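You operate a simulated robot arm through the tools that you are given. There is no shell and no other tool. Be economical: measure what you need, move in short steps, check, and stop when the job is done.

The job below is to be done with a simulated robot arm. You get a single attempt, and the scene is never put back.

## Task
Grease the dry bearing with as many plunger pumps as its card says.
Fine: coupling into the grease port first, back in its rest after, then turn the bearing crank till the meter reads SMOOTH.

Only the result counts: the job must be done as asked and must still hold three seconds after the hand-in. Knocking over, shifting, dropping, spilling or breaking anything else fails it.

## Robot
A 7-joint arm with a two-finger parallel gripper, fixed in place. Base frame: the origin is at the foot of the arm, x ahead of it, y to its left, z up; the work surface is at about z = 860. Lengths are in mm, angles in degrees, forces in N, time in s.
With the tool pointing down near the work surface it reaches from about 300 to 700 mm from the base axis. Its first joint turns from -66.0 to 66.0 degrees. Payload 1.57 kg.
The TCP is the grasp point between the finger pads, 30 mm short of the fingertips. In the tool frame z runs along the fingers and y along their closing line. The gripper opens to 110 mm. The fingers are 24 mm wide and 12 mm thick; the gripper's body (48 by 112 mm) begins 78 mm behind the TCP.
Orientation is told as [roll, pitch, yaw] about the base's x, y, z axes, in that order, counted from this pose: with the fingers straight down and closing along the base's y, the tool's x points along the base's -x, its y along +y and its z along -z.

## Interface
- The arm moves only by the tool apply_moves. Its argument "commands" is a list of rows, each a list of 7 numbers: the shift along the tool's x, y, z in m, then the turn, a rotation vector about the tool's x, y, z in degrees, then the opening, from 0 (shut) to 1 (fully open). In form: [[tx, ty, tz, wx, wy, wz, fingers], ...]. A call has 1 to 20 rows; each row is the pose to reach, as a shift and turn from the pose commanded when the call began, along the tool's axes at that moment. Rows are played at 5 a second. More than 50 mm and 8.6 degrees between two rows, or a gripper value outside its range, and nothing of the call is played. A pose out of reach is approached as far as the arm can. The call stops where the force on the tool passes 40 N (or 10 N more than at its start, if that is more) or the arm is blocked; 0.2 s more then pass. Each finger travels about 108 mm/s and halts on what it meets, pressing with about 33 N; the grip force reading is that of the motor and also rises with nothing between the fingers. The clock runs only during rows and for 0.2 s after the last one: add rows that repeat a pose to give the fingers time. It gives the time, the measured TCP pose, the force on the tool (base axes), the opening and the grip force at its end, in the units of the frame above (readings bear some noise), with the torque about the TCP (base axes, N m) and any sound that the robot's microphone picked up.
- Cameras (640 x 400 px; columns grow to the right, rows downward): "scene" is fixed at [160.2, -383.9, 1410.3]; the picture's right is [0.84, -0.55, 0.00], its down [-0.26, -0.40, -0.88] and it looks along [0.48, 0.73, -0.48] (base axes); focal length 338 px, centre (320, 200). "wrist" rides on the gripper at [70, 16, -141] in the tool frame; the picture's right is [-0.23, 0.97, 0.00], its down [-0.85, -0.20, -0.48] and it looks along [-0.47, -0.11, 0.88] (tool axes); focal length 222 px, centre (320, 200). There is no depth. A picture from a camera that has moved, and an enlarged one, comes with that camera's place and axes in the base frame and with its lens.
- camera(camera): a new picture of that camera. No time passes.
- zoom(camera, box): a new picture of the part [left, top, right, bottom] of that camera's present view, enlarged. No time passes.
- hand_in(): hands the job in; it is judged then, once.

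Go step by step. Nothing tells you positions but the pictures and the camera data: compare them with the known pose of the tool, close in by small moves and look again before you grip or let go. The budget is 120 turns and 76 pictures, counting those below and the enlarged ones. Unless the task says otherwise, let go and move clear before handing in, and close with one line.

The tools are called after ">>>" by a JSON object that holds its "op" and its "data". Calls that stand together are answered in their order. apply_moves: Moves the arm, as the interface text tells. Its arguments: {"type":"object","properties":{"commands":{"type":"array","items":{"type":"array","items":{"type":"number"}}}},"required":["commands"]} The other tools are called the same way: camera (camera) takes a picture; zoom (camera, box) takes an enlarged picture of a part of a camera's view; hand_in () hands the job in.

At the start:

```text
time_s: 0.0
ee_pos: [416.9, 86.6, 1256.9]
orientation: [0.0, 0.1, 0.0]
force: [0.8, -0.1, 0.2]
wrist_torque: [-0.01, -0.01, 0.02]
finger_gap: 110.0
gripper_force: 0.0
```

scene: 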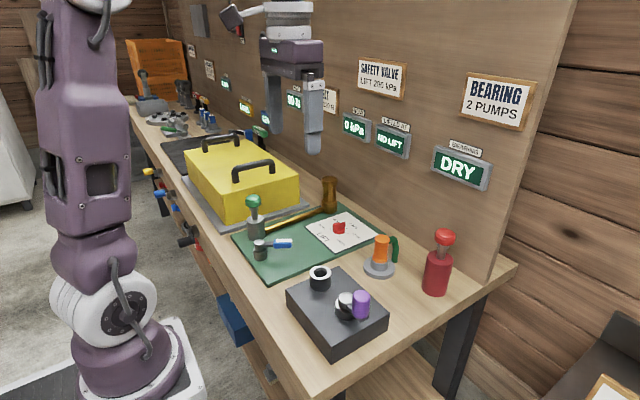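
wrist: 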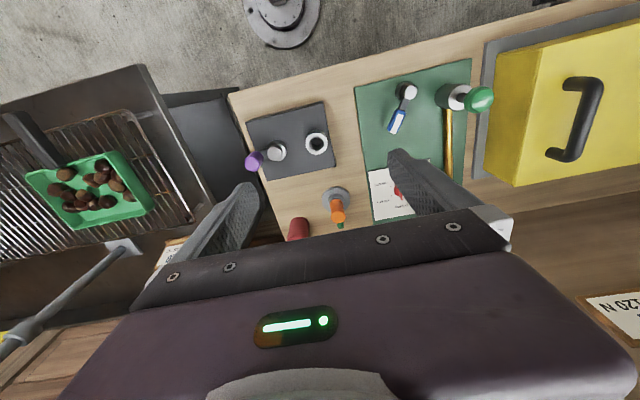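

I see the card "BEARING 2 PUMPS", a dark block with a port and a crank (purple handle), an orange coupling on a grey rest, and a red plunger pump. I'll take enlarged views first.

>>> {"op": "zoom", "data": {"camera": "scene", "box": [270, 210, 470, 360]}}

>>> {"op": "zoom", "data": {"camera": "wrist", "box": [230, 80, 390, 250]}}

>>> {"op": "zoom", "data": {"camera": "scene", "box": [330, 50, 550, 200]}}

```text
2.67 times, centred on (370, 285) of scene
camera zoom: at [160.2, -383.9, 1410.3], right [0.84, -0.55, 0.0], down [-0.26, -0.4, -0.88], along [0.48, 0.73, -0.48], focal length 902 px, centre (187, -27)
```

zoom: 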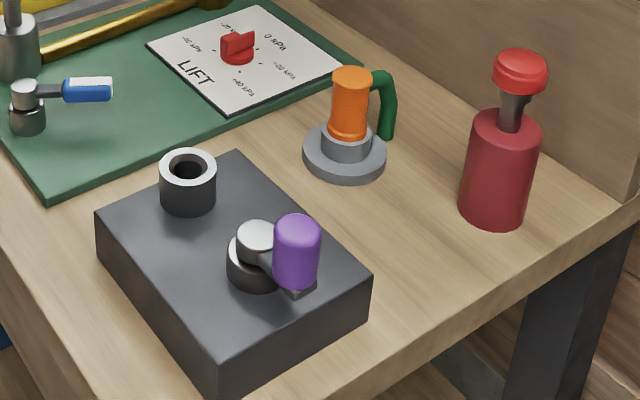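

```text
2.35 times, centred on (310, 165) of wrist
camera zoom: at [347.4, 102.2, 1398.5], right [0.23, 0.97, 0.0], down [0.85, -0.2, 0.48], along [0.47, -0.11, -0.88], focal length 523 px, centre (344, 282)
```

zoom: 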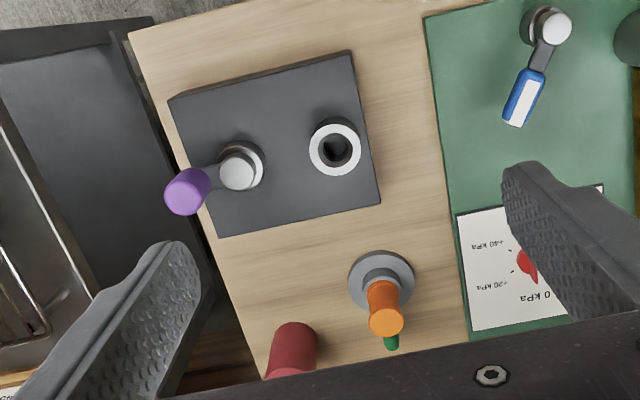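

```text
2.67 times, centred on (440, 125) of scene
camera zoom: at [160.2, -383.9, 1410.3], right [0.84, -0.55, 0.0], down [-0.26, -0.4, -0.88], along [0.48, 0.73, -0.48], focal length 902 px, centre (0, 400)
```

zoom: 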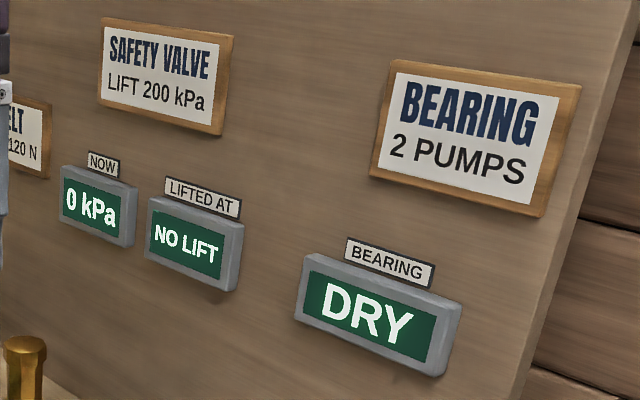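

I place the coupling near (637, 77), top z≈953; port (459, 68), top≈942; pump knob ≈(698, -42, 1005); crank hub (460, -20) with handle at (460, -59). I'll move above the coupling and look again.

>>> {"op": "apply_moves", "data": {"commands": [[-0.03, -0.001, 0.027, 0, 0, 0, 1], [-0.06, -0.003, 0.055, 0, 0, 0, 1], [-0.09, -0.004, 0.08, 0, 0, 0, 1], [-0.12, -0.005, 0.108, 0, 0, 0, 1], [-0.15, -0.006, 0.135, 0, 0, 0, 1], [-0.18, -0.008, 0.16, 0, 0, 0, 1], [-0.2, -0.009, 0.18, 0, 0, 0, 1], [-0.22, -0.0096, 0.197, 0, 0, 0, 1], [-0.22, -0.0096, 0.197, 0, 0, 0, 1]]}}

>>> {"op": "camera", "data": {"camera": "wrist"}}

>>> {"op": "zoom", "data": {"camera": "scene", "box": [270, 160, 470, 310]}}

```text
time_s: 2.0
ee_pos: [636.5, 76.7, 1058.5]
orientation: [0.0, 0.0, 0.0]
force: [-0.3, 0.7, -0.1]
wrist_torque: [0.02, 0.0, 0.01]
finger_gap: 109.9
gripper_force: 0.1
```

```text
70 pictures are left
camera wrist: at [566.4, 92.5, 1200.9], right [0.23, 0.97, 0.0], down [0.85, -0.2, 0.48], along [0.47, -0.11, -0.88], focal length 222 px, centre (320, 200)
```

wrist: 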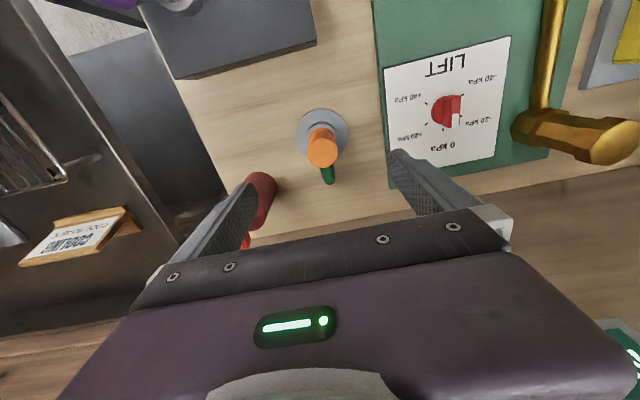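

```text
2.67 times, centred on (370, 235) of scene
camera zoom: at [160.2, -383.9, 1410.3], right [0.84, -0.55, 0.0], down [-0.26, -0.4, -0.88], along [0.48, 0.73, -0.48], focal length 902 px, centre (187, 107)
```

zoom: 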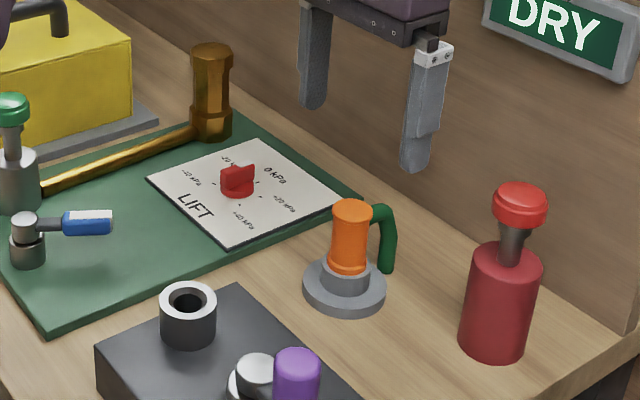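

The coupling is confirmed at about (637, 79). I'll descend to TCP z≈932 with the fingers open and check.

>>> {"op": "apply_moves", "data": {"commands": [[0, 0.0025, 0.03, 0, 0, 0, 1], [0, 0.0025, 0.06, 0, 0, 0, 1], [0, 0.0025, 0.09, 0, 0, 0, 1], [0, 0.0025, 0.11, 0, 0, 0, 1], [0, 0.0025, 0.126, 0, 0, 0, 1], [0, 0.0025, 0.126, 0, 0, 0, 1]]}}

>>> {"op": "camera", "data": {"camera": "wrist"}}

>>> {"op": "zoom", "data": {"camera": "scene", "box": [320, 190, 440, 290]}}

```text
time_s: 3.4
ee_pos: [636.2, 81.9, 933.5]
orientation: [0.0, -0.1, 0.0]
force: [0.2, 0.4, -0.3]
wrist_torque: [0.0, 0.02, -0.01]
finger_gap: 110.0
gripper_force: 0.1
```

```text
68 pictures are left
camera wrist: at [566.5, 97.0, 1075.5], right [0.23, 0.97, 0.0], down [0.85, -0.2, 0.48], along [0.47, -0.11, -0.88], focal length 222 px, centre (320, 200)
```

wrist: 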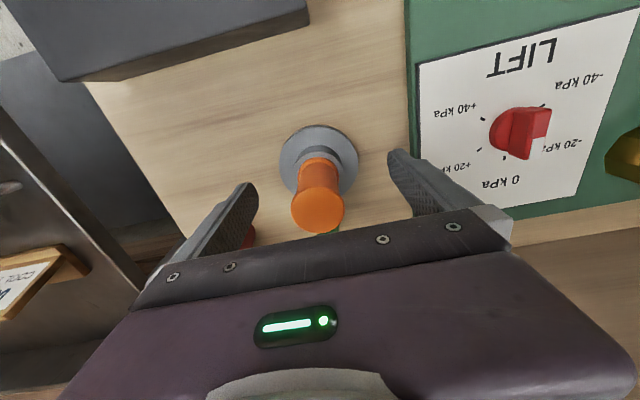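

```text
4.00 times, centred on (380, 240) of scene
camera zoom: at [160.2, -383.9, 1410.3], right [0.84, -0.55, 0.0], down [-0.26, -0.4, -0.88], along [0.48, 0.73, -0.48], focal length 1353 px, centre (80, 40)
```

zoom: 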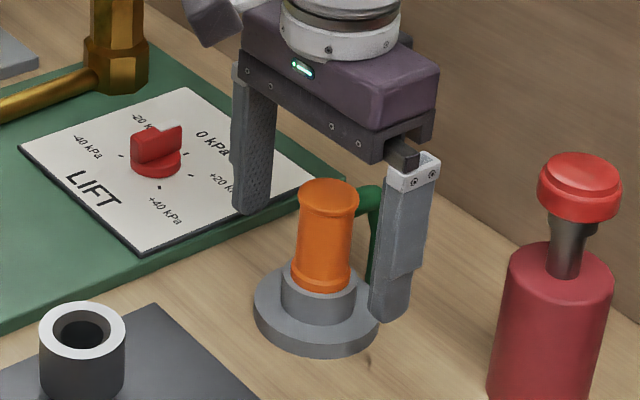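

The fingers straddle the orange body with its hose on the +x side. I'll nudge -y by 2 mm and close.

>>> {"op": "apply_moves", "data": {"commands": [[-0.001, -0.002, 0, 0, 0, 0, 1], [-0.001, -0.002, 0, 0, 0, 0, 0.45], [-0.001, -0.002, 0, 0, 0, 0, 0.35], [-0.001, -0.002, 0, 0, 0, 0, 0.2], [-0.001, -0.002, 0, 0, 0, 0, 0.1], [-0.001, -0.002, 0, 0, 0, 0, 0], [-0.001, -0.002, 0, 0, 0, 0, 0]]}}

>>> {"op": "zoom", "data": {"camera": "scene", "box": [320, 190, 440, 290]}}

```text
time_s: 5.0
ee_pos: [637.1, 79.2, 933.2]
orientation: [0.1, 0.0, -0.1]
force: [0.4, -0.3, 0.0]
wrist_torque: [-0.08, 0.03, -0.02]
finger_gap: 35.2
gripper_force: 33.3
```

```text
4.00 times, centred on (380, 240) of scene
camera zoom: at [160.2, -383.9, 1410.3], right [0.84, -0.55, 0.0], down [-0.26, -0.4, -0.88], along [0.48, 0.73, -0.48], focal length 1353 px, centre (80, 40)
```

zoom: 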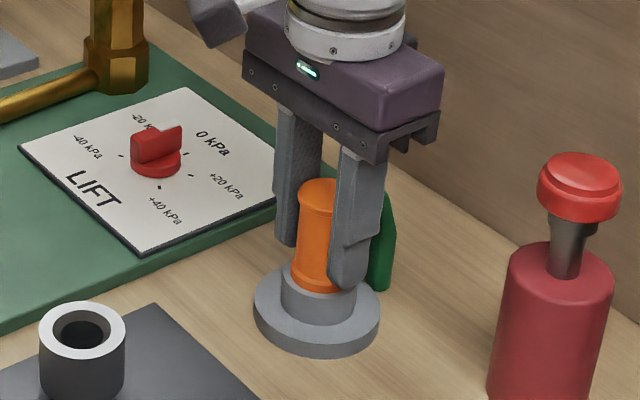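

Gripped at 35 mm. I'll lift straight up 100 mm and look.

>>> {"op": "apply_moves", "data": {"commands": [[0, 0, -0.015, 0, 0, 0, 0], [0, 0, -0.03, 0, 0, 0, 0], [0, 0, -0.045, 0, 0, 0, 0], [0, 0, -0.06, 0, 0, 0, 0], [0, 0, -0.08, 0, 0, 0, 0], [0, 0, -0.1, 0, 0, 0, 0], [0, 0, -0.1, 0, 0, 0, 0]]}}

>>> {"op": "zoom", "data": {"camera": "scene", "box": [290, 150, 440, 270]}}

```text
time_s: 6.6
ee_pos: [638.8, 79.2, 1032.4]
orientation: [0.0, 0.0, 0.1]
force: [0.7, 0.2, -1.5]
wrist_torque: [0.01, 0.01, 0.02]
finger_gap: 35.1
gripper_force: 33.0
```

```text
3.33 times, centred on (365, 210) of scene
camera zoom: at [160.3, -383.9, 1410.3], right [0.84, -0.55, 0.0], down [-0.26, -0.4, -0.88], along [0.48, 0.73, -0.48], focal length 1127 px, centre (170, 167)
```

zoom: 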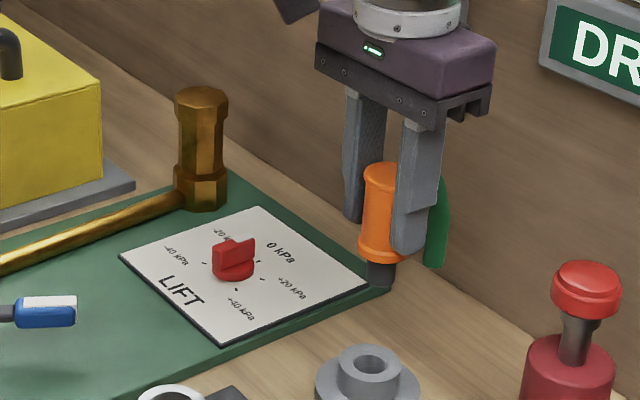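

The coupling is out, with a dark spigot below it. Now I'll carry it over the port at about (459, 68) and look.

>>> {"op": "apply_moves", "data": {"commands": [[0.03, -0.002, 0, 0, 0, 0, 0], [0.06, -0.004, 0, 0, 0, 0, 0], [0.09, -0.005, 0, 0, 0, 0, 0], [0.12, -0.007, 0, 0, 0, 0, 0], [0.15, -0.009, 0, 0, 0, 0, 0], [0.17, -0.0095, 0, 0, 0, 0, 0], [0.179, -0.0095, 0, 0, 0, 0, 0], [0.179, -0.0095, 0, 0, 0, 0, 0]]}}

>>> {"op": "camera", "data": {"camera": "wrist"}}

>>> {"op": "zoom", "data": {"camera": "scene", "box": [240, 150, 400, 330]}}

```text
time_s: 8.4
ee_pos: [460.3, 69.0, 1034.3]
orientation: [0.1, 0.0, -0.2]
force: [0.7, -0.7, -2.1]
wrist_torque: [0.0, 0.0, -0.05]
finger_gap: 35.4
gripper_force: 33.0
```

```text
64 pictures are left
camera wrist: at [389.9, 83.0, 1176.6], right [0.23, 0.97, 0.0], down [0.85, -0.2, 0.48], along [0.47, -0.11, -0.88], focal length 222 px, centre (320, 200)
```

wrist: 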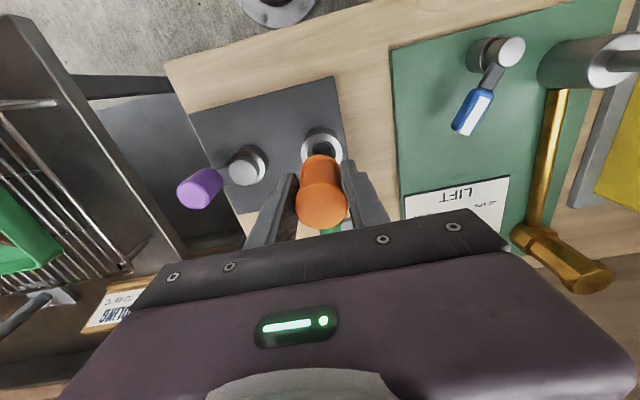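

```text
2.22 times, centred on (320, 240) of scene
camera zoom: at [160.2, -383.9, 1410.3], right [0.84, -0.55, 0.0], down [-0.26, -0.4, -0.88], along [0.48, 0.73, -0.48], focal length 752 px, centre (320, 111)
```

zoom: 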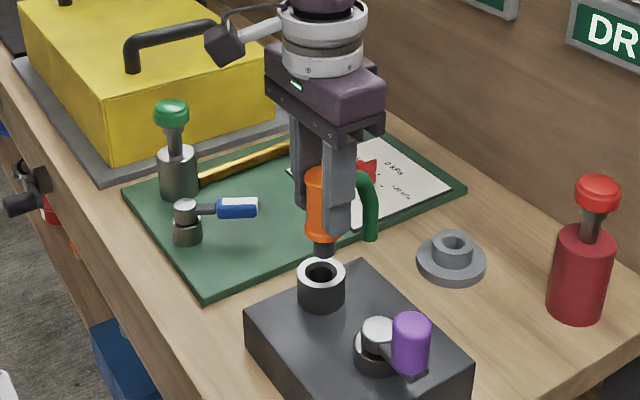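

Nearly aligned; I'll take closer views for the exact offset.

>>> {"op": "zoom", "data": {"camera": "wrist", "box": [270, 110, 370, 240]}}

>>> {"op": "zoom", "data": {"camera": "scene", "box": [290, 220, 350, 300]}}

```text
3.08 times, centred on (320, 175) of wrist
camera zoom: at [389.9, 83.0, 1176.6], right [0.23, 0.97, 0.0], down [0.85, -0.2, 0.48], along [0.47, -0.11, -0.88], focal length 684 px, centre (320, 277)
```

zoom: 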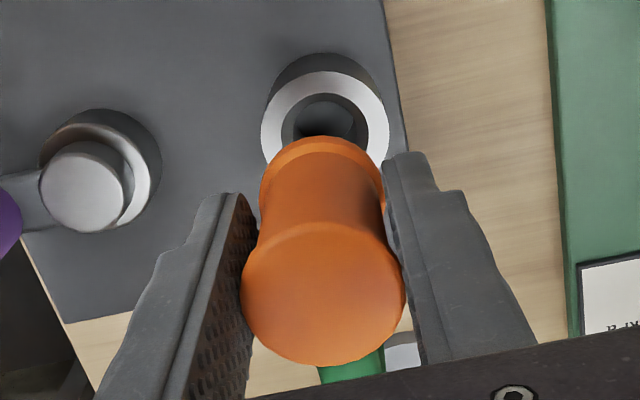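

```text
5.00 times, centred on (320, 260) of scene
camera zoom: at [160.2, -383.9, 1410.3], right [0.84, -0.55, 0.0], down [-0.26, -0.4, -0.88], along [0.48, 0.73, -0.48], focal length 1691 px, centre (320, -100)
```

zoom: 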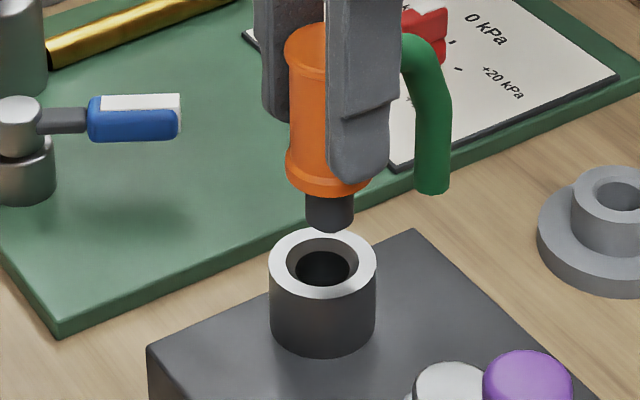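

The port appears about 2 mm toward -x and 1 mm toward +y of the spigot, with the spigot tip ~24 mm above it. I'll correct this, lower 18 mm and check.

>>> {"op": "apply_moves", "data": {"commands": [[0.0022, 0.0012, 0.008, 0, 0, 0, 0], [0.0022, 0.0012, 0.018, 0, 0, 0, 0], [0.0022, 0.0012, 0.018, 0, 0, 0, 0]]}}

>>> {"op": "zoom", "data": {"camera": "scene", "box": [300, 240, 340, 290]}}

>>> {"op": "zoom", "data": {"camera": "wrist", "box": [270, 110, 370, 240]}}

```text
time_s: 9.2
ee_pos: [457.8, 68.6, 1015.7]
orientation: [0.1, 0.0, -0.1]
force: [-0.5, 0.1, -2.3]
wrist_torque: [-0.03, 0.01, 0.01]
finger_gap: 35.0
gripper_force: 33.2
```

```text
8.00 times, centred on (320, 265) of scene
camera zoom: at [160.3, -383.9, 1410.3], right [0.84, -0.55, 0.0], down [-0.26, -0.4, -0.88], along [0.48, 0.73, -0.48], focal length 2706 px, centre (320, -320)
```

zoom: 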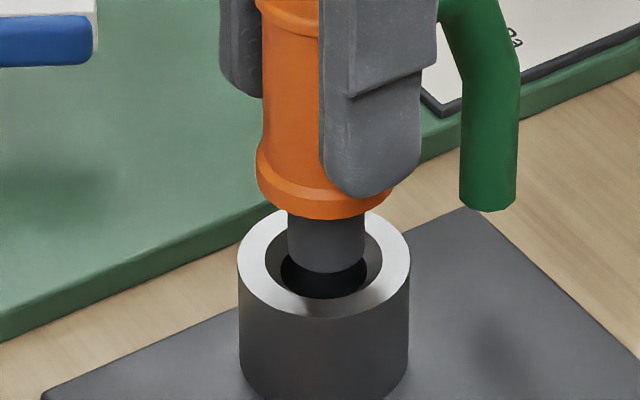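

```text
3.08 times, centred on (320, 175) of wrist
camera zoom: at [387.8, 84.0, 1157.5], right [0.23, 0.97, 0.0], down [0.85, -0.2, 0.48], along [0.47, -0.11, -0.88], focal length 684 px, centre (320, 277)
```

zoom: 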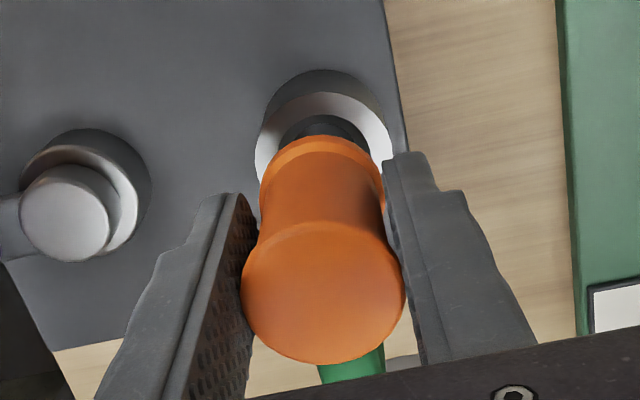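

The spigot tip sits centred just above the port. I'll apply a half-millimetre correction and lower into it slowly.

>>> {"op": "apply_moves", "data": {"commands": [[0.0004, 0.0005, 0.006, 0, 0, 0, 0], [0.0004, 0.0005, 0.01, 0, 0, 0, 0], [0.0004, 0.0005, 0.014, 0, 0, 0, 0], [0.0004, 0.0005, 0.018, 0, 0, 0, 0], [0.0004, 0.0005, 0.021, 0, 0, 0, 0], [0.0004, 0.0005, 0.024, 0, 0, 0, 0], [0.0004, 0.0005, 0.026, 0, 0, 0, 0]]}}

>>> {"op": "zoom", "data": {"camera": "scene", "box": [290, 220, 350, 300]}}

```text
time_s: 10.8
ee_pos: [458.0, 69.3, 989.1]
orientation: [0.0, 0.0, -0.2]
force: [0.2, 0.2, -1.6]
wrist_torque: [-0.06, -0.03, 0.0]
finger_gap: 35.1
gripper_force: 33.0
```

```text
5.00 times, centred on (320, 260) of scene
camera zoom: at [160.3, -383.9, 1410.3], right [0.84, -0.55, 0.0], down [-0.26, -0.4, -0.88], along [0.48, 0.73, -0.48], focal length 1691 px, centre (320, -100)
```

zoom: 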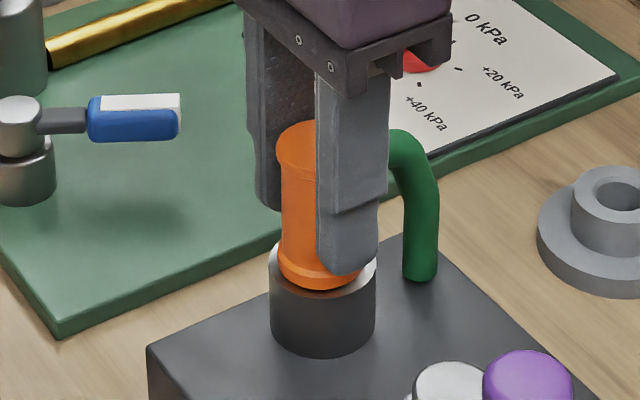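

It slides in without force and is almost seated. I'll continue in 1–2 mm steps until contact.

>>> {"op": "apply_moves", "data": {"commands": [[0, 0, 0.002, 0, 0, 0, 0], [0, 0, 0.003, 0, 0, 0, 0], [0, 0, 0.004, 0, 0, 0, 0], [0, 0, 0.005, 0, 0, 0, 0], [0, 0, 0.006, 0, 0, 0, 0]]}}

>>> {"op": "zoom", "data": {"camera": "scene", "box": [290, 220, 350, 300]}}

```text
time_s: 12.0
ee_pos: [456.7, 69.8, 983.1]
orientation: [-0.1, -0.1, -0.1]
force: [0.4, -7.5, 26.7]
wrist_torque: [-0.55, -0.26, -0.06]
finger_gap: 35.2
gripper_force: 33.1
```

```text
5.00 times, centred on (320, 260) of scene
camera zoom: at [159.8, -384.2, 1410.3], right [0.84, -0.55, 0.0], down [-0.26, -0.4, -0.88], along [0.48, 0.73, -0.48], focal length 1691 px, centre (320, -100)
```

zoom: 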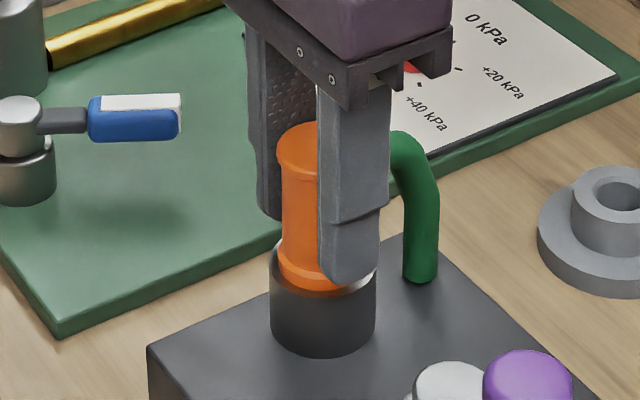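

The coupling has bottomed on the port (27 N push). I'll open partly, rise clear and check that it stays seated.

>>> {"op": "apply_moves", "data": {"commands": [[0, 0, 0.005, 0, 0, 0, 0], [0, 0, 0.003, 0, 0, 0, 0.4], [0, 0, 0.003, 0, 0, 0, 0.6], [0, 0, 0.003, 0, 0, 0, 0.6], [0, 0, -0.03, 0, 0, 0, 0.6], [0, 0, -0.06, 0, 0, 0, 0.6], [0, 0, -0.1, 0, 0, 0, 0.6], [0, 0, -0.1, 0, 0, 0, 0.6]]}}

>>> {"op": "zoom", "data": {"camera": "scene", "box": [280, 200, 360, 300]}}

>>> {"op": "camera", "data": {"camera": "scene"}}

```text
time_s: 13.8
ee_pos: [456.4, 71.4, 1085.2]
orientation: [0.1, 0.0, 0.0]
force: [0.1, -0.3, 0.7]
wrist_torque: [0.01, 0.0, 0.03]
finger_gap: 65.9
gripper_force: 0.0
```

```text
4.00 times, centred on (320, 250) of scene
camera zoom: at [160.2, -383.9, 1410.3], right [0.84, -0.55, 0.0], down [-0.26, -0.4, -0.88], along [0.48, 0.73, -0.48], focal length 1353 px, centre (320, 0)
```

zoom: 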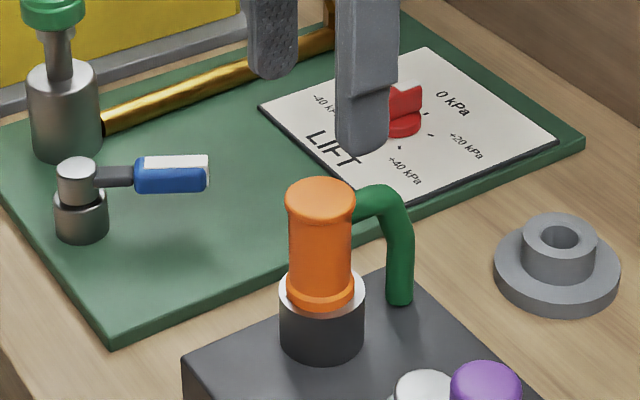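

```text
55 pictures are left
```

scene: 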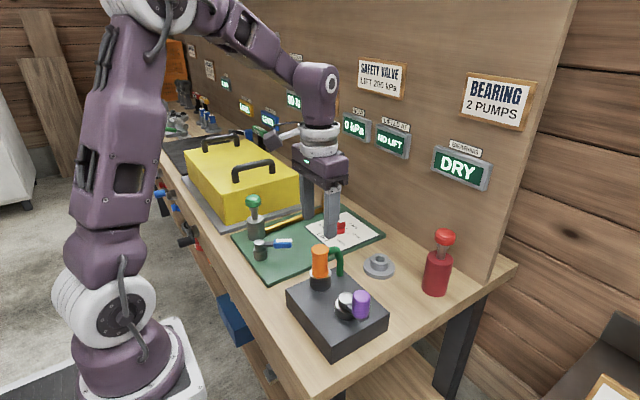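

The coupling is seated. Next is the red pump at about (702, -36), knob top ≈1006; I'll close the fingers and move above it.

>>> {"op": "apply_moves", "data": {"commands": [[-0.03, -0.013, -0.01, 0, 0, 0, 0.3], [-0.065, -0.028, -0.02, 0, 0, 0, 0], [-0.1, -0.043, -0.02, 0, 0, 0, 0], [-0.135, -0.059, -0.02, 0, 0, 0, 0], [-0.17, -0.074, -0.02, 0, 0, 0, 0], [-0.2, -0.089, -0.02, 0, 0, 0, 0], [-0.225, -0.1, -0.02, 0, 0, 0, 0], [-0.243, -0.106, -0.01, 0, 0, 0, 0], [-0.243, -0.106, -0.01, 0, 0, 0, 0]]}}

>>> {"op": "camera", "data": {"camera": "wrist"}}

>>> {"op": "zoom", "data": {"camera": "scene", "box": [380, 160, 500, 310]}}

```text
time_s: 15.8
ee_pos: [657.6, -37.8, 1097.2]
orientation: [0.0, 0.1, -0.1]
force: [0.5, 0.3, -0.4]
wrist_torque: [-0.03, 0.0, -0.02]
finger_gap: 0.0
gripper_force: 21.1
out of reach, approached as far as the arm can: row 6, 7, 8, 9
```

```text
54 pictures are left
camera wrist: at [588.4, -23.3, 1238.7], right [0.23, 0.97, 0.0], down [0.86, -0.2, 0.48], along [0.46, -0.11, -0.88], focal length 222 px, centre (320, 200)
```

wrist: 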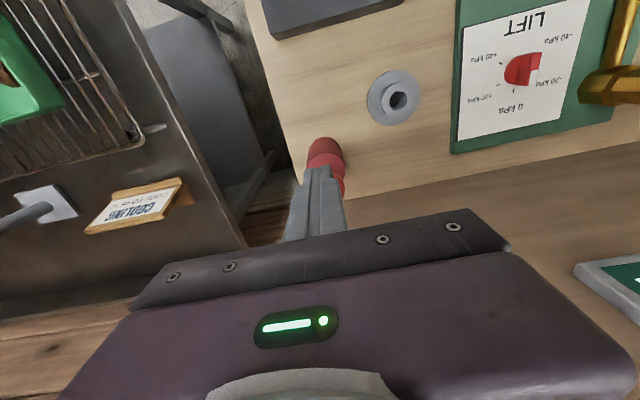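

```text
2.67 times, centred on (440, 235) of scene
camera zoom: at [160.2, -383.9, 1410.3], right [0.84, -0.55, 0.0], down [-0.26, -0.4, -0.88], along [0.48, 0.73, -0.48], focal length 902 px, centre (0, 107)
```

zoom: 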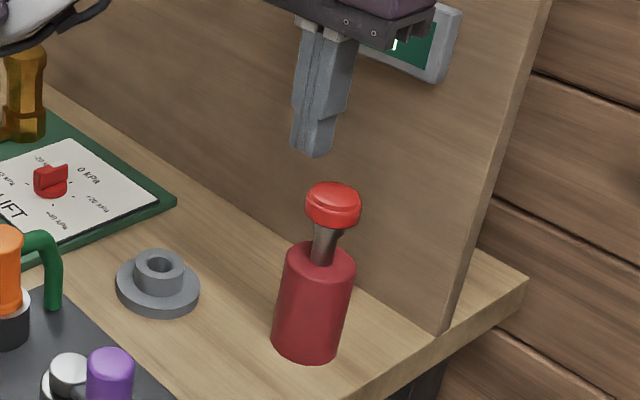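

The arm ran out of reach at x≈658 at this height; lower it should reach farther. I'll lower to z≈1050 at the same target and see.

>>> {"op": "apply_moves", "data": {"commands": [[0, 0, 0.02, 0, 0, 0, 0], [0, 0, 0.04, 0, 0, 0, 0], [0, 0, 0.04, 0, 0, 0, 0]]}}

>>> {"op": "zoom", "data": {"camera": "scene", "box": [380, 160, 500, 310]}}

```text
time_s: 16.6
ee_pos: [659.7, -33.5, 1059.2]
orientation: [-0.3, 0.4, 1.4]
force: [-0.2, -0.5, 0.3]
wrist_torque: [0.01, 0.01, -0.01]
finger_gap: 0.0
gripper_force: 21.3
out of reach, approached as far as the arm can: row 1, 2
```

```text
2.67 times, centred on (440, 235) of scene
camera zoom: at [160.2, -383.9, 1410.3], right [0.84, -0.55, 0.0], down [-0.26, -0.4, -0.88], along [0.48, 0.73, -0.48], focal length 902 px, centre (0, 107)
```

zoom: 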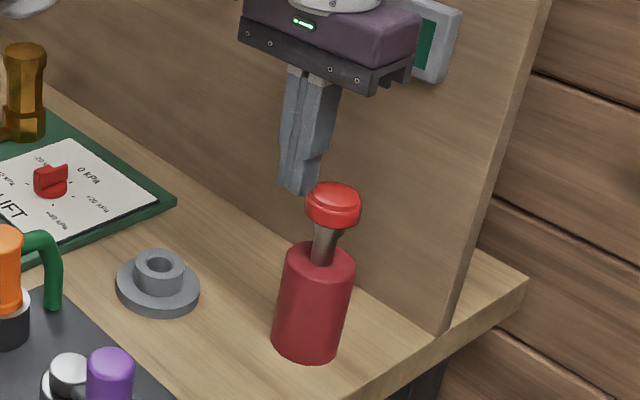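

Vertical reach ends near x=660, so I'll tilt the fingers outward about 25° while advancing toward the knob, staying above it.

>>> {"op": "apply_moves", "data": {"commands": [[0, 0, -0.005, 0, -8, 0, 0], [-0.005, -0.001, -0.005, 0, -16, 0, 0], [-0.015, -0.001, -0.005, 0, -24, 0, 0], [-0.022, -0.002, 0, 0, -25, 0, 0], [-0.028, -0.002, 0, 0, -25, 0, 0], [-0.028, -0.002, 0, 0, -25, 0, 0]]}}

>>> {"op": "zoom", "data": {"camera": "scene", "box": [380, 160, 500, 310]}}

>>> {"op": "camera", "data": {"camera": "wrist"}}

```text
time_s: 18.0
ee_pos: [683.0, -38.9, 1057.3]
orientation: [-0.1, -24.9, 0.0]
force: [0.2, 0.7, 0.4]
wrist_torque: [0.0, -0.03, -0.01]
finger_gap: 0.0
gripper_force: 21.1
```

```text
2.67 times, centred on (440, 235) of scene
camera zoom: at [160.2, -383.9, 1410.3], right [0.84, -0.55, 0.0], down [-0.26, -0.4, -0.88], along [0.48, 0.73, -0.48], focal length 902 px, centre (0, 107)
```

zoom: 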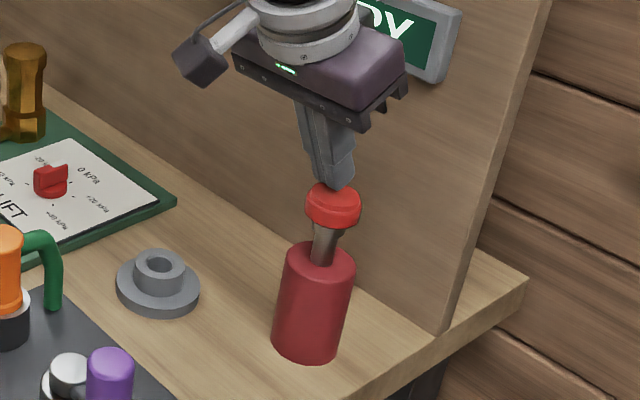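

```text
50 pictures are left
camera wrist: at [560.9, -24.6, 1155.4], right [0.21, 0.97, 0.1], down [0.57, -0.2, 0.8], along [0.79, -0.11, -0.6], focal length 222 px, centre (320, 200)
```

wrist: 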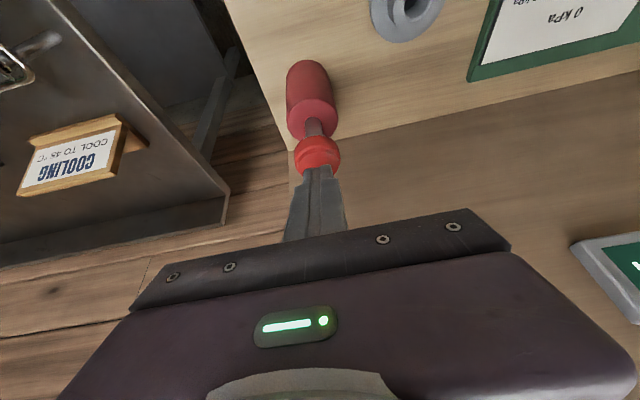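

The tip is over the knob; with the tilt, the lowest corner would touch its near side, so I'll shift 13 mm further out and slightly down.

>>> {"op": "apply_moves", "data": {"commands": [[-0.006, -0.0005, 0.003, 0, 0, 0, 0], [-0.0118, -0.001, 0.0055, 0, 0, 0, 0], [-0.0084, -0.001, 0.0127, 0, 0, 0, 0], [-0.0084, -0.001, 0.0127, 0, 0, 0, 0]]}}

>>> {"op": "zoom", "data": {"camera": "scene", "box": [410, 180, 480, 260]}}

>>> {"op": "zoom", "data": {"camera": "wrist", "box": [260, 50, 380, 240]}}

```text
time_s: 19.0
ee_pos: [697.6, -41.1, 1048.0]
orientation: [0.0, -25.0, 0.0]
force: [0.2, 0.9, 0.2]
wrist_torque: [0.02, 0.01, -0.02]
finger_gap: 0.0
gripper_force: 20.6
```

```text
5.00 times, centred on (445, 220) of scene
camera zoom: at [160.2, -383.9, 1410.3], right [0.84, -0.55, 0.0], down [-0.26, -0.4, -0.88], along [0.48, 0.73, -0.48], focal length 1691 px, centre (-305, 100)
```

zoom: 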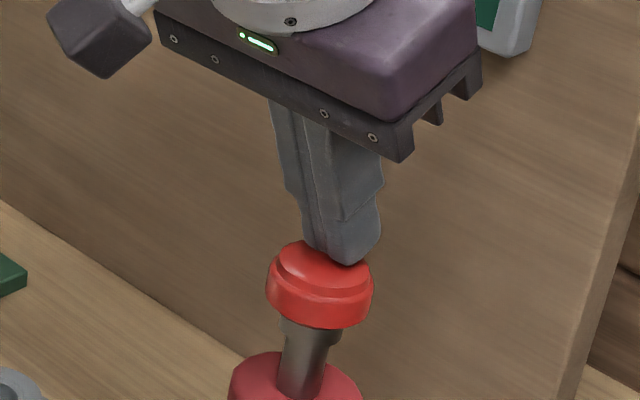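

```text
2.11 times, centred on (320, 145) of wrist
camera zoom: at [574.4, -26.2, 1147.1], right [0.21, 0.97, 0.1], down [0.57, -0.2, 0.79], along [0.79, -0.11, -0.6], focal length 468 px, centre (320, 316)
```

zoom: 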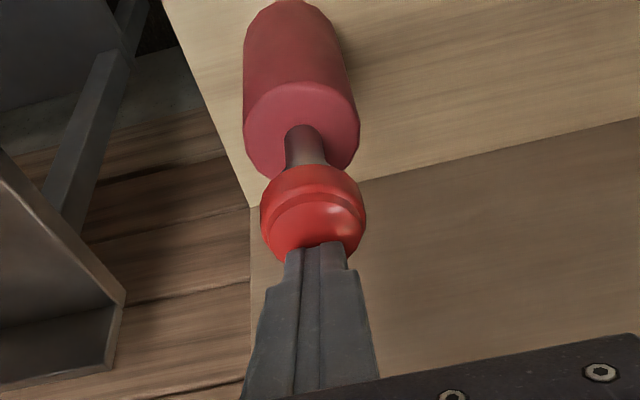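

Aligned over the knob. I'll press straight down (base -z) in small steps, watching force and sound.

>>> {"op": "apply_moves", "data": {"commands": [[0.0017, 0, 0.0036, 0, 0, 0, 0], [0.0034, 0, 0.0072, 0, 0, 0, 0], [0.0051, 0, 0.0109, 0, 0, 0, 0], [0.0068, 0, 0.0145, 0, 0, 0, 0]]}}

>>> {"op": "zoom", "data": {"camera": "scene", "box": [410, 180, 480, 260]}}

```text
time_s: 20.0
ee_pos: [697.8, -40.3, 1032.1]
orientation: [0.0, -24.9, -0.2]
force: [-1.0, -1.0, 3.7]
wrist_torque: [-0.02, 0.0, 0.02]
finger_gap: 0.2
gripper_force: 21.2
```

```text
5.00 times, centred on (445, 220) of scene
camera zoom: at [160.1, -384.0, 1410.3], right [0.84, -0.55, 0.0], down [-0.26, -0.4, -0.88], along [0.48, 0.73, -0.48], focal length 1691 px, centre (-305, 100)
```

zoom: 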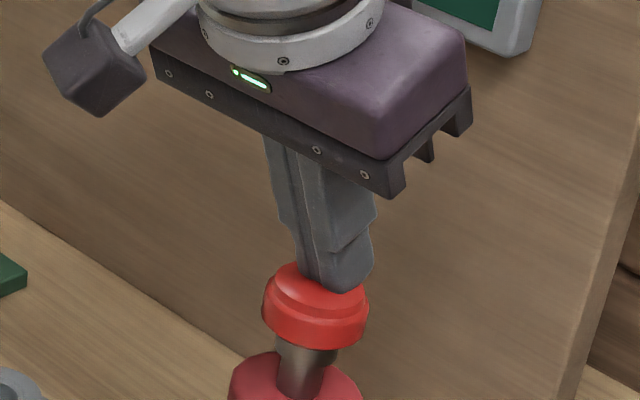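

The knob is going down (3.7 N). Continuing until it bottoms.

>>> {"op": "apply_moves", "data": {"commands": [[0.0013, 0, 0.0027, 0, 0, 0, 0], [0.0025, 0, 0.0054, 0, 0, 0, 0], [0.0038, 0, 0.0082, 0, 0, 0, 0], [0.0051, 0, 0.0109, 0, 0, 0, 0], [0.0063, 0, 0.0136, 0, 0, 0, 0], [0.0076, 0, 0.0163, 0, 0, 0, 0], [0.0089, 0, 0.019, 0, 0, 0, 0]]}}

>>> {"op": "zoom", "data": {"camera": "scene", "box": [410, 190, 490, 290]}}

```text
time_s: 21.6
ee_pos: [696.5, -41.0, 1012.7]
orientation: [-0.1, -25.0, -0.1]
force: [0.1, 0.3, 9.2]
wrist_torque: [-0.03, 0.01, -0.1]
finger_gap: 0.1
gripper_force: 20.8
heard: click
```

```text
4.00 times, centred on (450, 240) of scene
camera zoom: at [160.0, -383.9, 1410.3], right [0.84, -0.55, 0.0], down [-0.26, -0.4, -0.88], along [0.48, 0.73, -0.48], focal length 1353 px, centre (-200, 40)
```

zoom: 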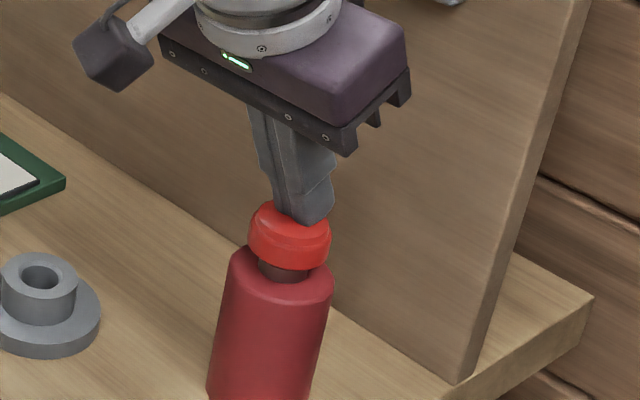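

A click: pump one registered. I'll raise fully so the plunger returns.

>>> {"op": "apply_moves", "data": {"commands": [[-0.0034, 0, -0.0072, 0, 0, 0, 0], [-0.0068, 0, -0.0145, 0, 0, 0, 0], [-0.0102, 0, -0.0217, 0, 0, 0, 0], [-0.0136, 0, -0.029, 0, 0, 0, 0], [-0.0169, 0, -0.0362, 0, 0, 0, 0], [-0.0169, 0, -0.0362, 0, 0, 0, 0], [-0.0169, 0, -0.0362, 0, 0, 0, 0]]}}

>>> {"op": "zoom", "data": {"camera": "scene", "box": [410, 130, 510, 290]}}

```text
time_s: 23.2
ee_pos: [697.3, -41.6, 1052.3]
orientation: [-0.1, -25.1, 0.0]
force: [-0.1, -0.5, 0.5]
wrist_torque: [-0.02, 0.0, 0.03]
finger_gap: 0.0
gripper_force: 21.1
```

```text
2.50 times, centred on (460, 210) of scene
camera zoom: at [160.2, -383.9, 1410.3], right [0.84, -0.55, 0.0], down [-0.26, -0.4, -0.88], along [0.48, 0.73, -0.48], focal length 846 px, centre (-30, 175)
```

zoom: 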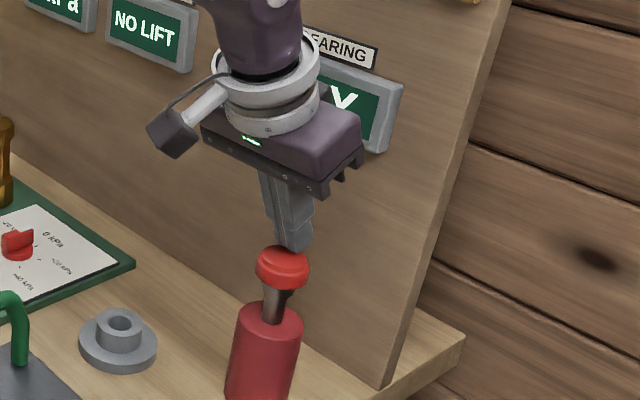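

The plunger is back up. Second pump: same press, same depth, then raise in the next call.

>>> {"op": "apply_moves", "data": {"commands": [[0.0025, 0, 0.0054, 0, 0, 0, 0], [0.0051, 0, 0.0109, 0, 0, 0, 0], [0.0076, 0, 0.0163, 0, 0, 0, 0], [0.0102, 0, 0.0217, 0, 0, 0, 0], [0.0119, 0, 0.0254, 0, 0, 0, 0], [0.0136, 0, 0.029, 0, 0, 0, 0], [0.0152, 0, 0.0326, 0, 0, 0, 0], [0.0169, 0, 0.0362, 0, 0, 0, 0]]}}

```text
time_s: 25.0
ee_pos: [696.7, -40.7, 1012.9]
orientation: [0.0, -25.0, -0.1]
force: [3.3, 2.1, 8.8]
wrist_torque: [0.07, -0.15, 0.03]
finger_gap: 0.0
gripper_force: 21.0
heard: click
```

Second click. I'll raise clear, pull back and check the meter.

>>> {"op": "apply_moves", "data": {"commands": [[-0.0034, 0, -0.0072, 0, 0, 0, 0], [-0.0068, 0, -0.0145, 0, 0, 0, 0], [-0.0102, 0, -0.0217, 0, 0, 0, 0], [-0.0136, 0, -0.029, 0, 0, 0, 0], [-0.0169, 0, -0.0362, 0, 0, 0, 0], [-0.0254, 0, -0.0544, 0, 0, 0, 0], [0.005, 0, -0.07, 0, 8, 0, 0], [0.035, 0, -0.08, 0, 16, 0, 0], [0.065, 0, -0.09, 0, 24, 0, 0], [0.08, 0, -0.1, 0, 25, 0, 0], [0.08, 0, -0.1, 0, 25, 0, 0]]}}

>>> {"op": "camera", "data": {"camera": "scene"}}

```text
time_s: 27.4
ee_pos: [582.4, -41.4, 1067.9]
orientation: [0.0, 0.0, -0.1]
force: [0.1, 0.1, 0.7]
wrist_torque: [-0.01, 0.03, 0.01]
finger_gap: 0.3
gripper_force: 21.3
```

```text
44 pictures are left
```

scene: 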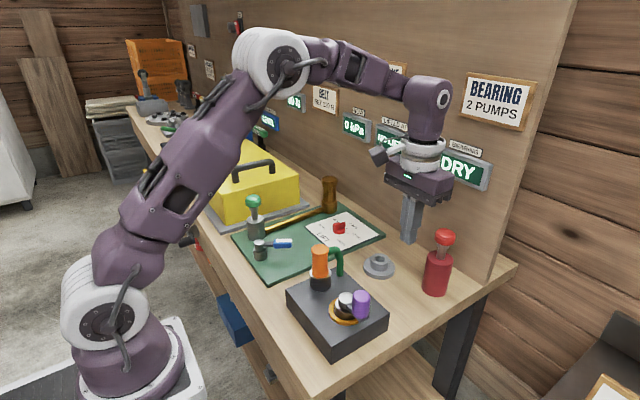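

Grease is visible around the hub, so both pumps counted. Now back above the coupling at (456, 70).

>>> {"op": "apply_moves", "data": {"commands": [[0.02, 0.017, -0.012, 0, 0, 0, 0], [0.045, 0.04, -0.017, 0, 0, 0, 0.3], [0.07, 0.062, -0.017, 0, 0, 0, 0.6], [0.095, 0.084, -0.017, 0, 0, 0, 0.6], [0.115, 0.1, -0.017, 0, 0, 0, 0.6], [0.126, 0.111, -0.017, 0, 0, 0, 0.6], [0.126, 0.111, -0.017, 0, 0, 0, 0.6], [0.126, 0.111, -0.017, 0, 0, 0, 0.6]]}}

>>> {"op": "zoom", "data": {"camera": "wrist", "box": [220, 80, 420, 240]}}

```text
time_s: 29.2
ee_pos: [457.3, 69.0, 1085.6]
orientation: [0.0, 0.1, -0.1]
force: [0.0, 0.8, 0.4]
wrist_torque: [0.0, 0.0, 0.02]
finger_gap: 65.9
gripper_force: 0.0
```

```text
2.50 times, centred on (320, 160) of wrist
camera zoom: at [387.1, 84.7, 1226.1], right [0.23, 0.97, 0.0], down [0.85, -0.2, 0.48], along [0.47, -0.11, -0.88], focal length 555 px, centre (320, 300)
```

zoom: 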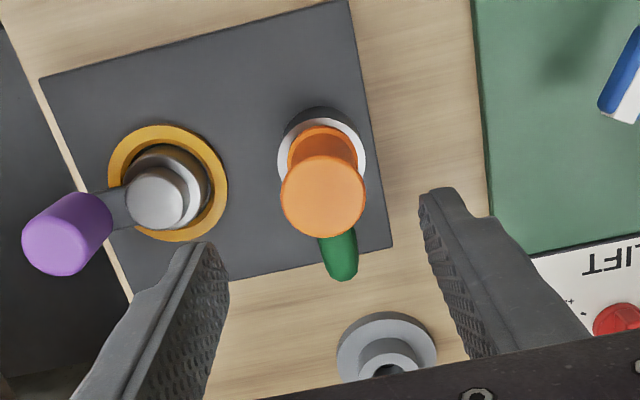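

Centred above the coupling. I'll descend to z≈988 and grip.

>>> {"op": "apply_moves", "data": {"commands": [[0, 0, 0.035, 0, 0, 0, 0.6], [0, 0, 0.07, 0, 0, 0, 0.6], [0, 0, 0.097, 0, 0, 0, 0.6], [0, 0, 0.097, 0, 0, 0, 0.6], [0, 0, 0.097, 0, 0, 0, 0.4], [0, 0, 0.097, 0, 0, 0, 0.2], [0, 0, 0.097, 0, 0, 0, 0], [0, 0, 0.097, 0, 0, 0, 0]]}}

>>> {"op": "zoom", "data": {"camera": "scene", "box": [280, 200, 360, 300]}}

```text
time_s: 31.0
ee_pos: [456.2, 69.8, 987.7]
orientation: [0.0, 0.0, 0.0]
force: [0.7, -0.6, -0.7]
wrist_torque: [0.0, 0.03, -0.03]
finger_gap: 35.1
gripper_force: 33.4
```

```text
4.00 times, centred on (320, 250) of scene
camera zoom: at [160.2, -383.9, 1410.3], right [0.84, -0.55, 0.0], down [-0.26, -0.4, -0.88], along [0.48, 0.73, -0.48], focal length 1353 px, centre (320, 0)
```

zoom: 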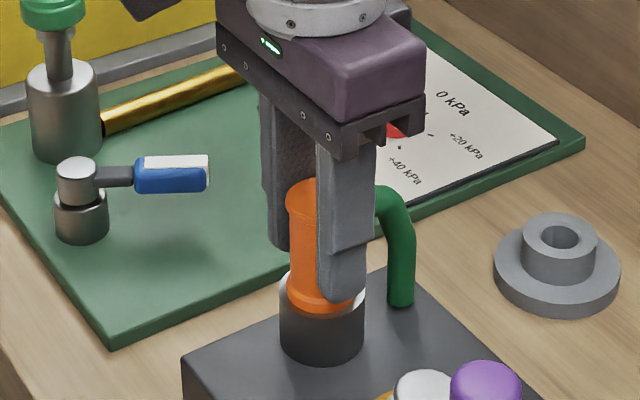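

Gripped. Lift 60 mm and carry back over the rest.

>>> {"op": "apply_moves", "data": {"commands": [[0, 0, -0.015, 0, 0, 0, 0], [0, 0, -0.03, 0, 0, 0, 0], [0, 0, -0.05, 0, 0, 0, 0], [0, 0, -0.06, 0, 0, 0, 0], [-0.03, 0.002, -0.06, 0, 0, 0, 0], [-0.06, 0.003, -0.06, 0, 0, 0, 0], [-0.09, 0.005, -0.06, 0, 0, 0, 0], [-0.12, 0.006, -0.06, 0, 0, 0, 0], [-0.15, 0.007, -0.06, 0, 0, 0, 0], [-0.17, 0.008, -0.05, 0, 0, 0, 0], [-0.181, 0.008, -0.035, 0, 0, 0, 0], [-0.181, 0.008, -0.02, 0, 0, 0, 0], [-0.181, 0.008, -0.008, 0, 0, 0, 0], [-0.181, 0.008, -0.008, 0, 0, 0, 0]]}}

>>> {"op": "zoom", "data": {"camera": "scene", "box": [340, 190, 420, 290]}}

>>> {"op": "zoom", "data": {"camera": "wrist", "box": [260, 90, 380, 240]}}

```text
time_s: 34.0
ee_pos: [638.1, 79.0, 995.8]
orientation: [0.0, 0.0, 0.0]
force: [0.9, 0.2, -1.6]
wrist_torque: [0.02, 0.0, -0.01]
finger_gap: 35.3
gripper_force: 32.9
```

```text
4.00 times, centred on (380, 240) of scene
camera zoom: at [160.3, -383.9, 1410.3], right [0.84, -0.55, 0.0], down [-0.26, -0.4, -0.88], along [0.48, 0.73, -0.48], focal length 1353 px, centre (80, 40)
```

zoom: 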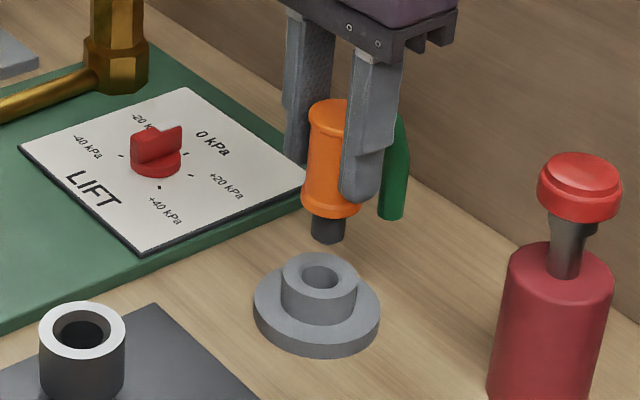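

```text
2.67 times, centred on (320, 165) of wrist
camera zoom: at [568.4, 93.7, 1136.8], right [0.23, 0.97, 0.0], down [0.85, -0.2, 0.48], along [0.47, -0.11, -0.88], focal length 592 px, centre (320, 293)
```

zoom: 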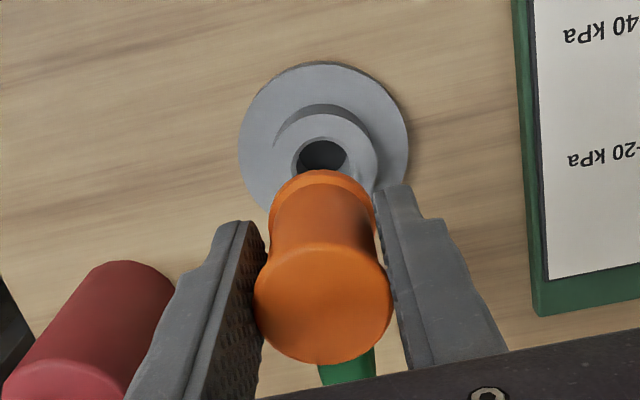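

Nearly aligned. I'll lower to just above the rest hole and measure again.

>>> {"op": "apply_moves", "data": {"commands": [[0.0012, 0.0005, 0.015, 0, 0, 0, 0], [0.0012, 0.0005, 0.03, 0, 0, 0, 0], [0.0012, 0.0005, 0.03, 0, 0, 0, 0]]}}

>>> {"op": "zoom", "data": {"camera": "scene", "box": [360, 230, 400, 280]}}

>>> {"op": "zoom", "data": {"camera": "wrist", "box": [260, 90, 380, 240]}}

```text
time_s: 34.8
ee_pos: [635.0, 79.2, 965.4]
orientation: [0.1, 0.0, 0.0]
force: [0.2, 0.5, -1.9]
wrist_torque: [0.0, 0.01, 0.0]
finger_gap: 35.3
gripper_force: 33.2
```

```text
8.00 times, centred on (380, 255) of scene
camera zoom: at [160.3, -383.9, 1410.3], right [0.84, -0.55, 0.0], down [-0.26, -0.4, -0.88], along [0.48, 0.73, -0.48], focal length 2706 px, centre (-160, -240)
```

zoom: 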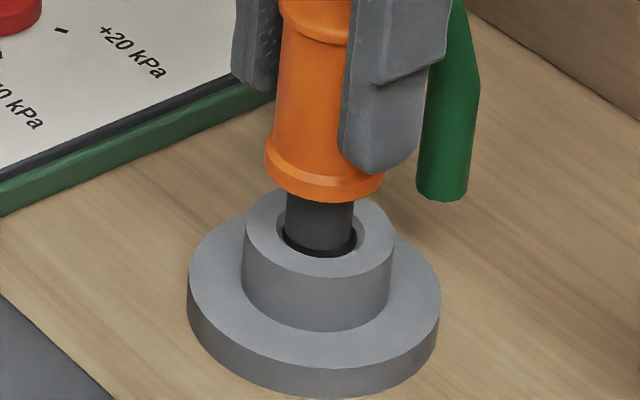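

```text
2.67 times, centred on (320, 165) of wrist
camera zoom: at [565.6, 94.6, 1107.2], right [0.23, 0.97, 0.0], down [0.85, -0.2, 0.48], along [0.47, -0.11, -0.88], focal length 592 px, centre (320, 293)
```

zoom: 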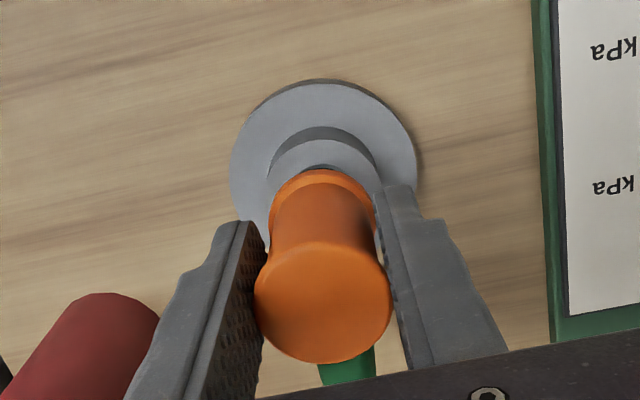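

The spigot is centred on the hole. Lowering slowly to seat.

>>> {"op": "apply_moves", "data": {"commands": [[0, 0, 0.004, 0, 0, 0, 0], [0, 0, 0.008, 0, 0, 0, 0], [0, 0, 0.012, 0, 0, 0, 0], [0, 0, 0.016, 0, 0, 0, 0], [0, 0, 0.02, 0, 0, 0, 0], [0, 0, 0.024, 0, 0, 0, 0], [0, 0, 0.027, 0, 0, 0, 0], [0, 0, 0.029, 0, 0, 0, 0]]}}

>>> {"op": "zoom", "data": {"camera": "scene", "box": [340, 210, 420, 290]}}

```text
time_s: 36.6
ee_pos: [636.5, 80.6, 938.2]
orientation: [0.0, -0.3, -0.2]
force: [-5.7, -2.4, 30.3]
wrist_torque: [0.36, -0.1, 0.03]
finger_gap: 35.2
gripper_force: 32.9
```

```text
5.00 times, centred on (380, 250) of scene
camera zoom: at [159.5, -384.1, 1410.3], right [0.84, -0.55, 0.0], down [-0.26, -0.4, -0.88], along [0.48, 0.73, -0.48], focal length 1691 px, centre (20, -50)
```

zoom: 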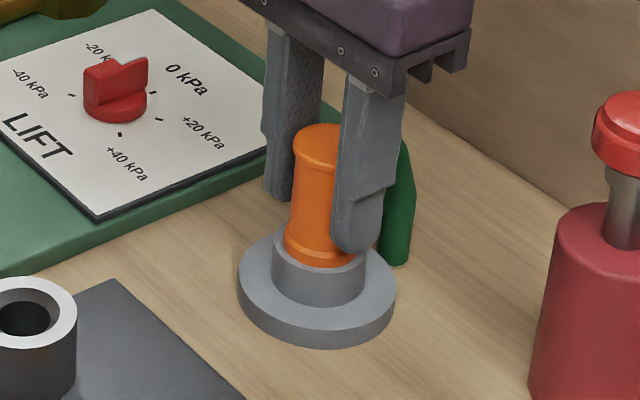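

It is seated in the rest. I'll release, rise and verify.

>>> {"op": "apply_moves", "data": {"commands": [[0, 0, -0.001, 0, 0, 0, 0.1], [0, 0, -0.002, 0, 0, 0, 0.5], [0, 0, -0.002, 0, 0, 0, 0.6], [0, 0, -0.002, 0, 0, 0, 0.6], [0, 0, -0.04, 0, 0, 0, 0.6], [0, 0, -0.08, 0, 0, 0, 0.6], [0, 0, -0.11, 0, 0, 0, 0.6], [0, 0, -0.11, 0, 0, 0, 0.6]]}}

>>> {"op": "zoom", "data": {"camera": "scene", "box": [270, 210, 470, 360]}}

```text
time_s: 38.4
ee_pos: [635.6, 78.6, 1047.6]
orientation: [0.1, 0.0, 0.0]
force: [0.0, 0.3, -0.3]
wrist_torque: [0.01, -0.02, 0.0]
finger_gap: 65.8
gripper_force: 0.0
```

```text
2.67 times, centred on (370, 285) of scene
camera zoom: at [160.2, -383.9, 1410.3], right [0.84, -0.55, 0.0], down [-0.26, -0.4, -0.88], along [0.48, 0.73, -0.48], focal length 902 px, centre (187, -27)
```

zoom: 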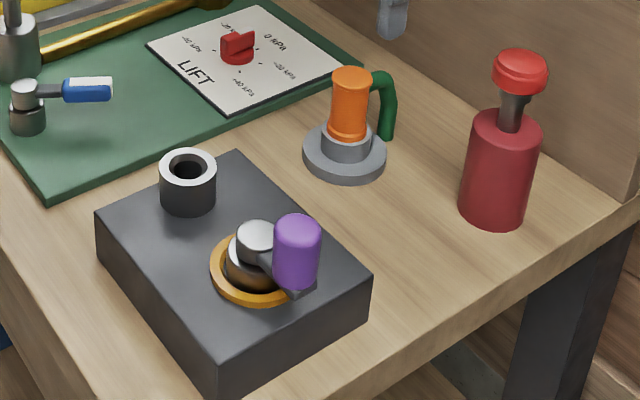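

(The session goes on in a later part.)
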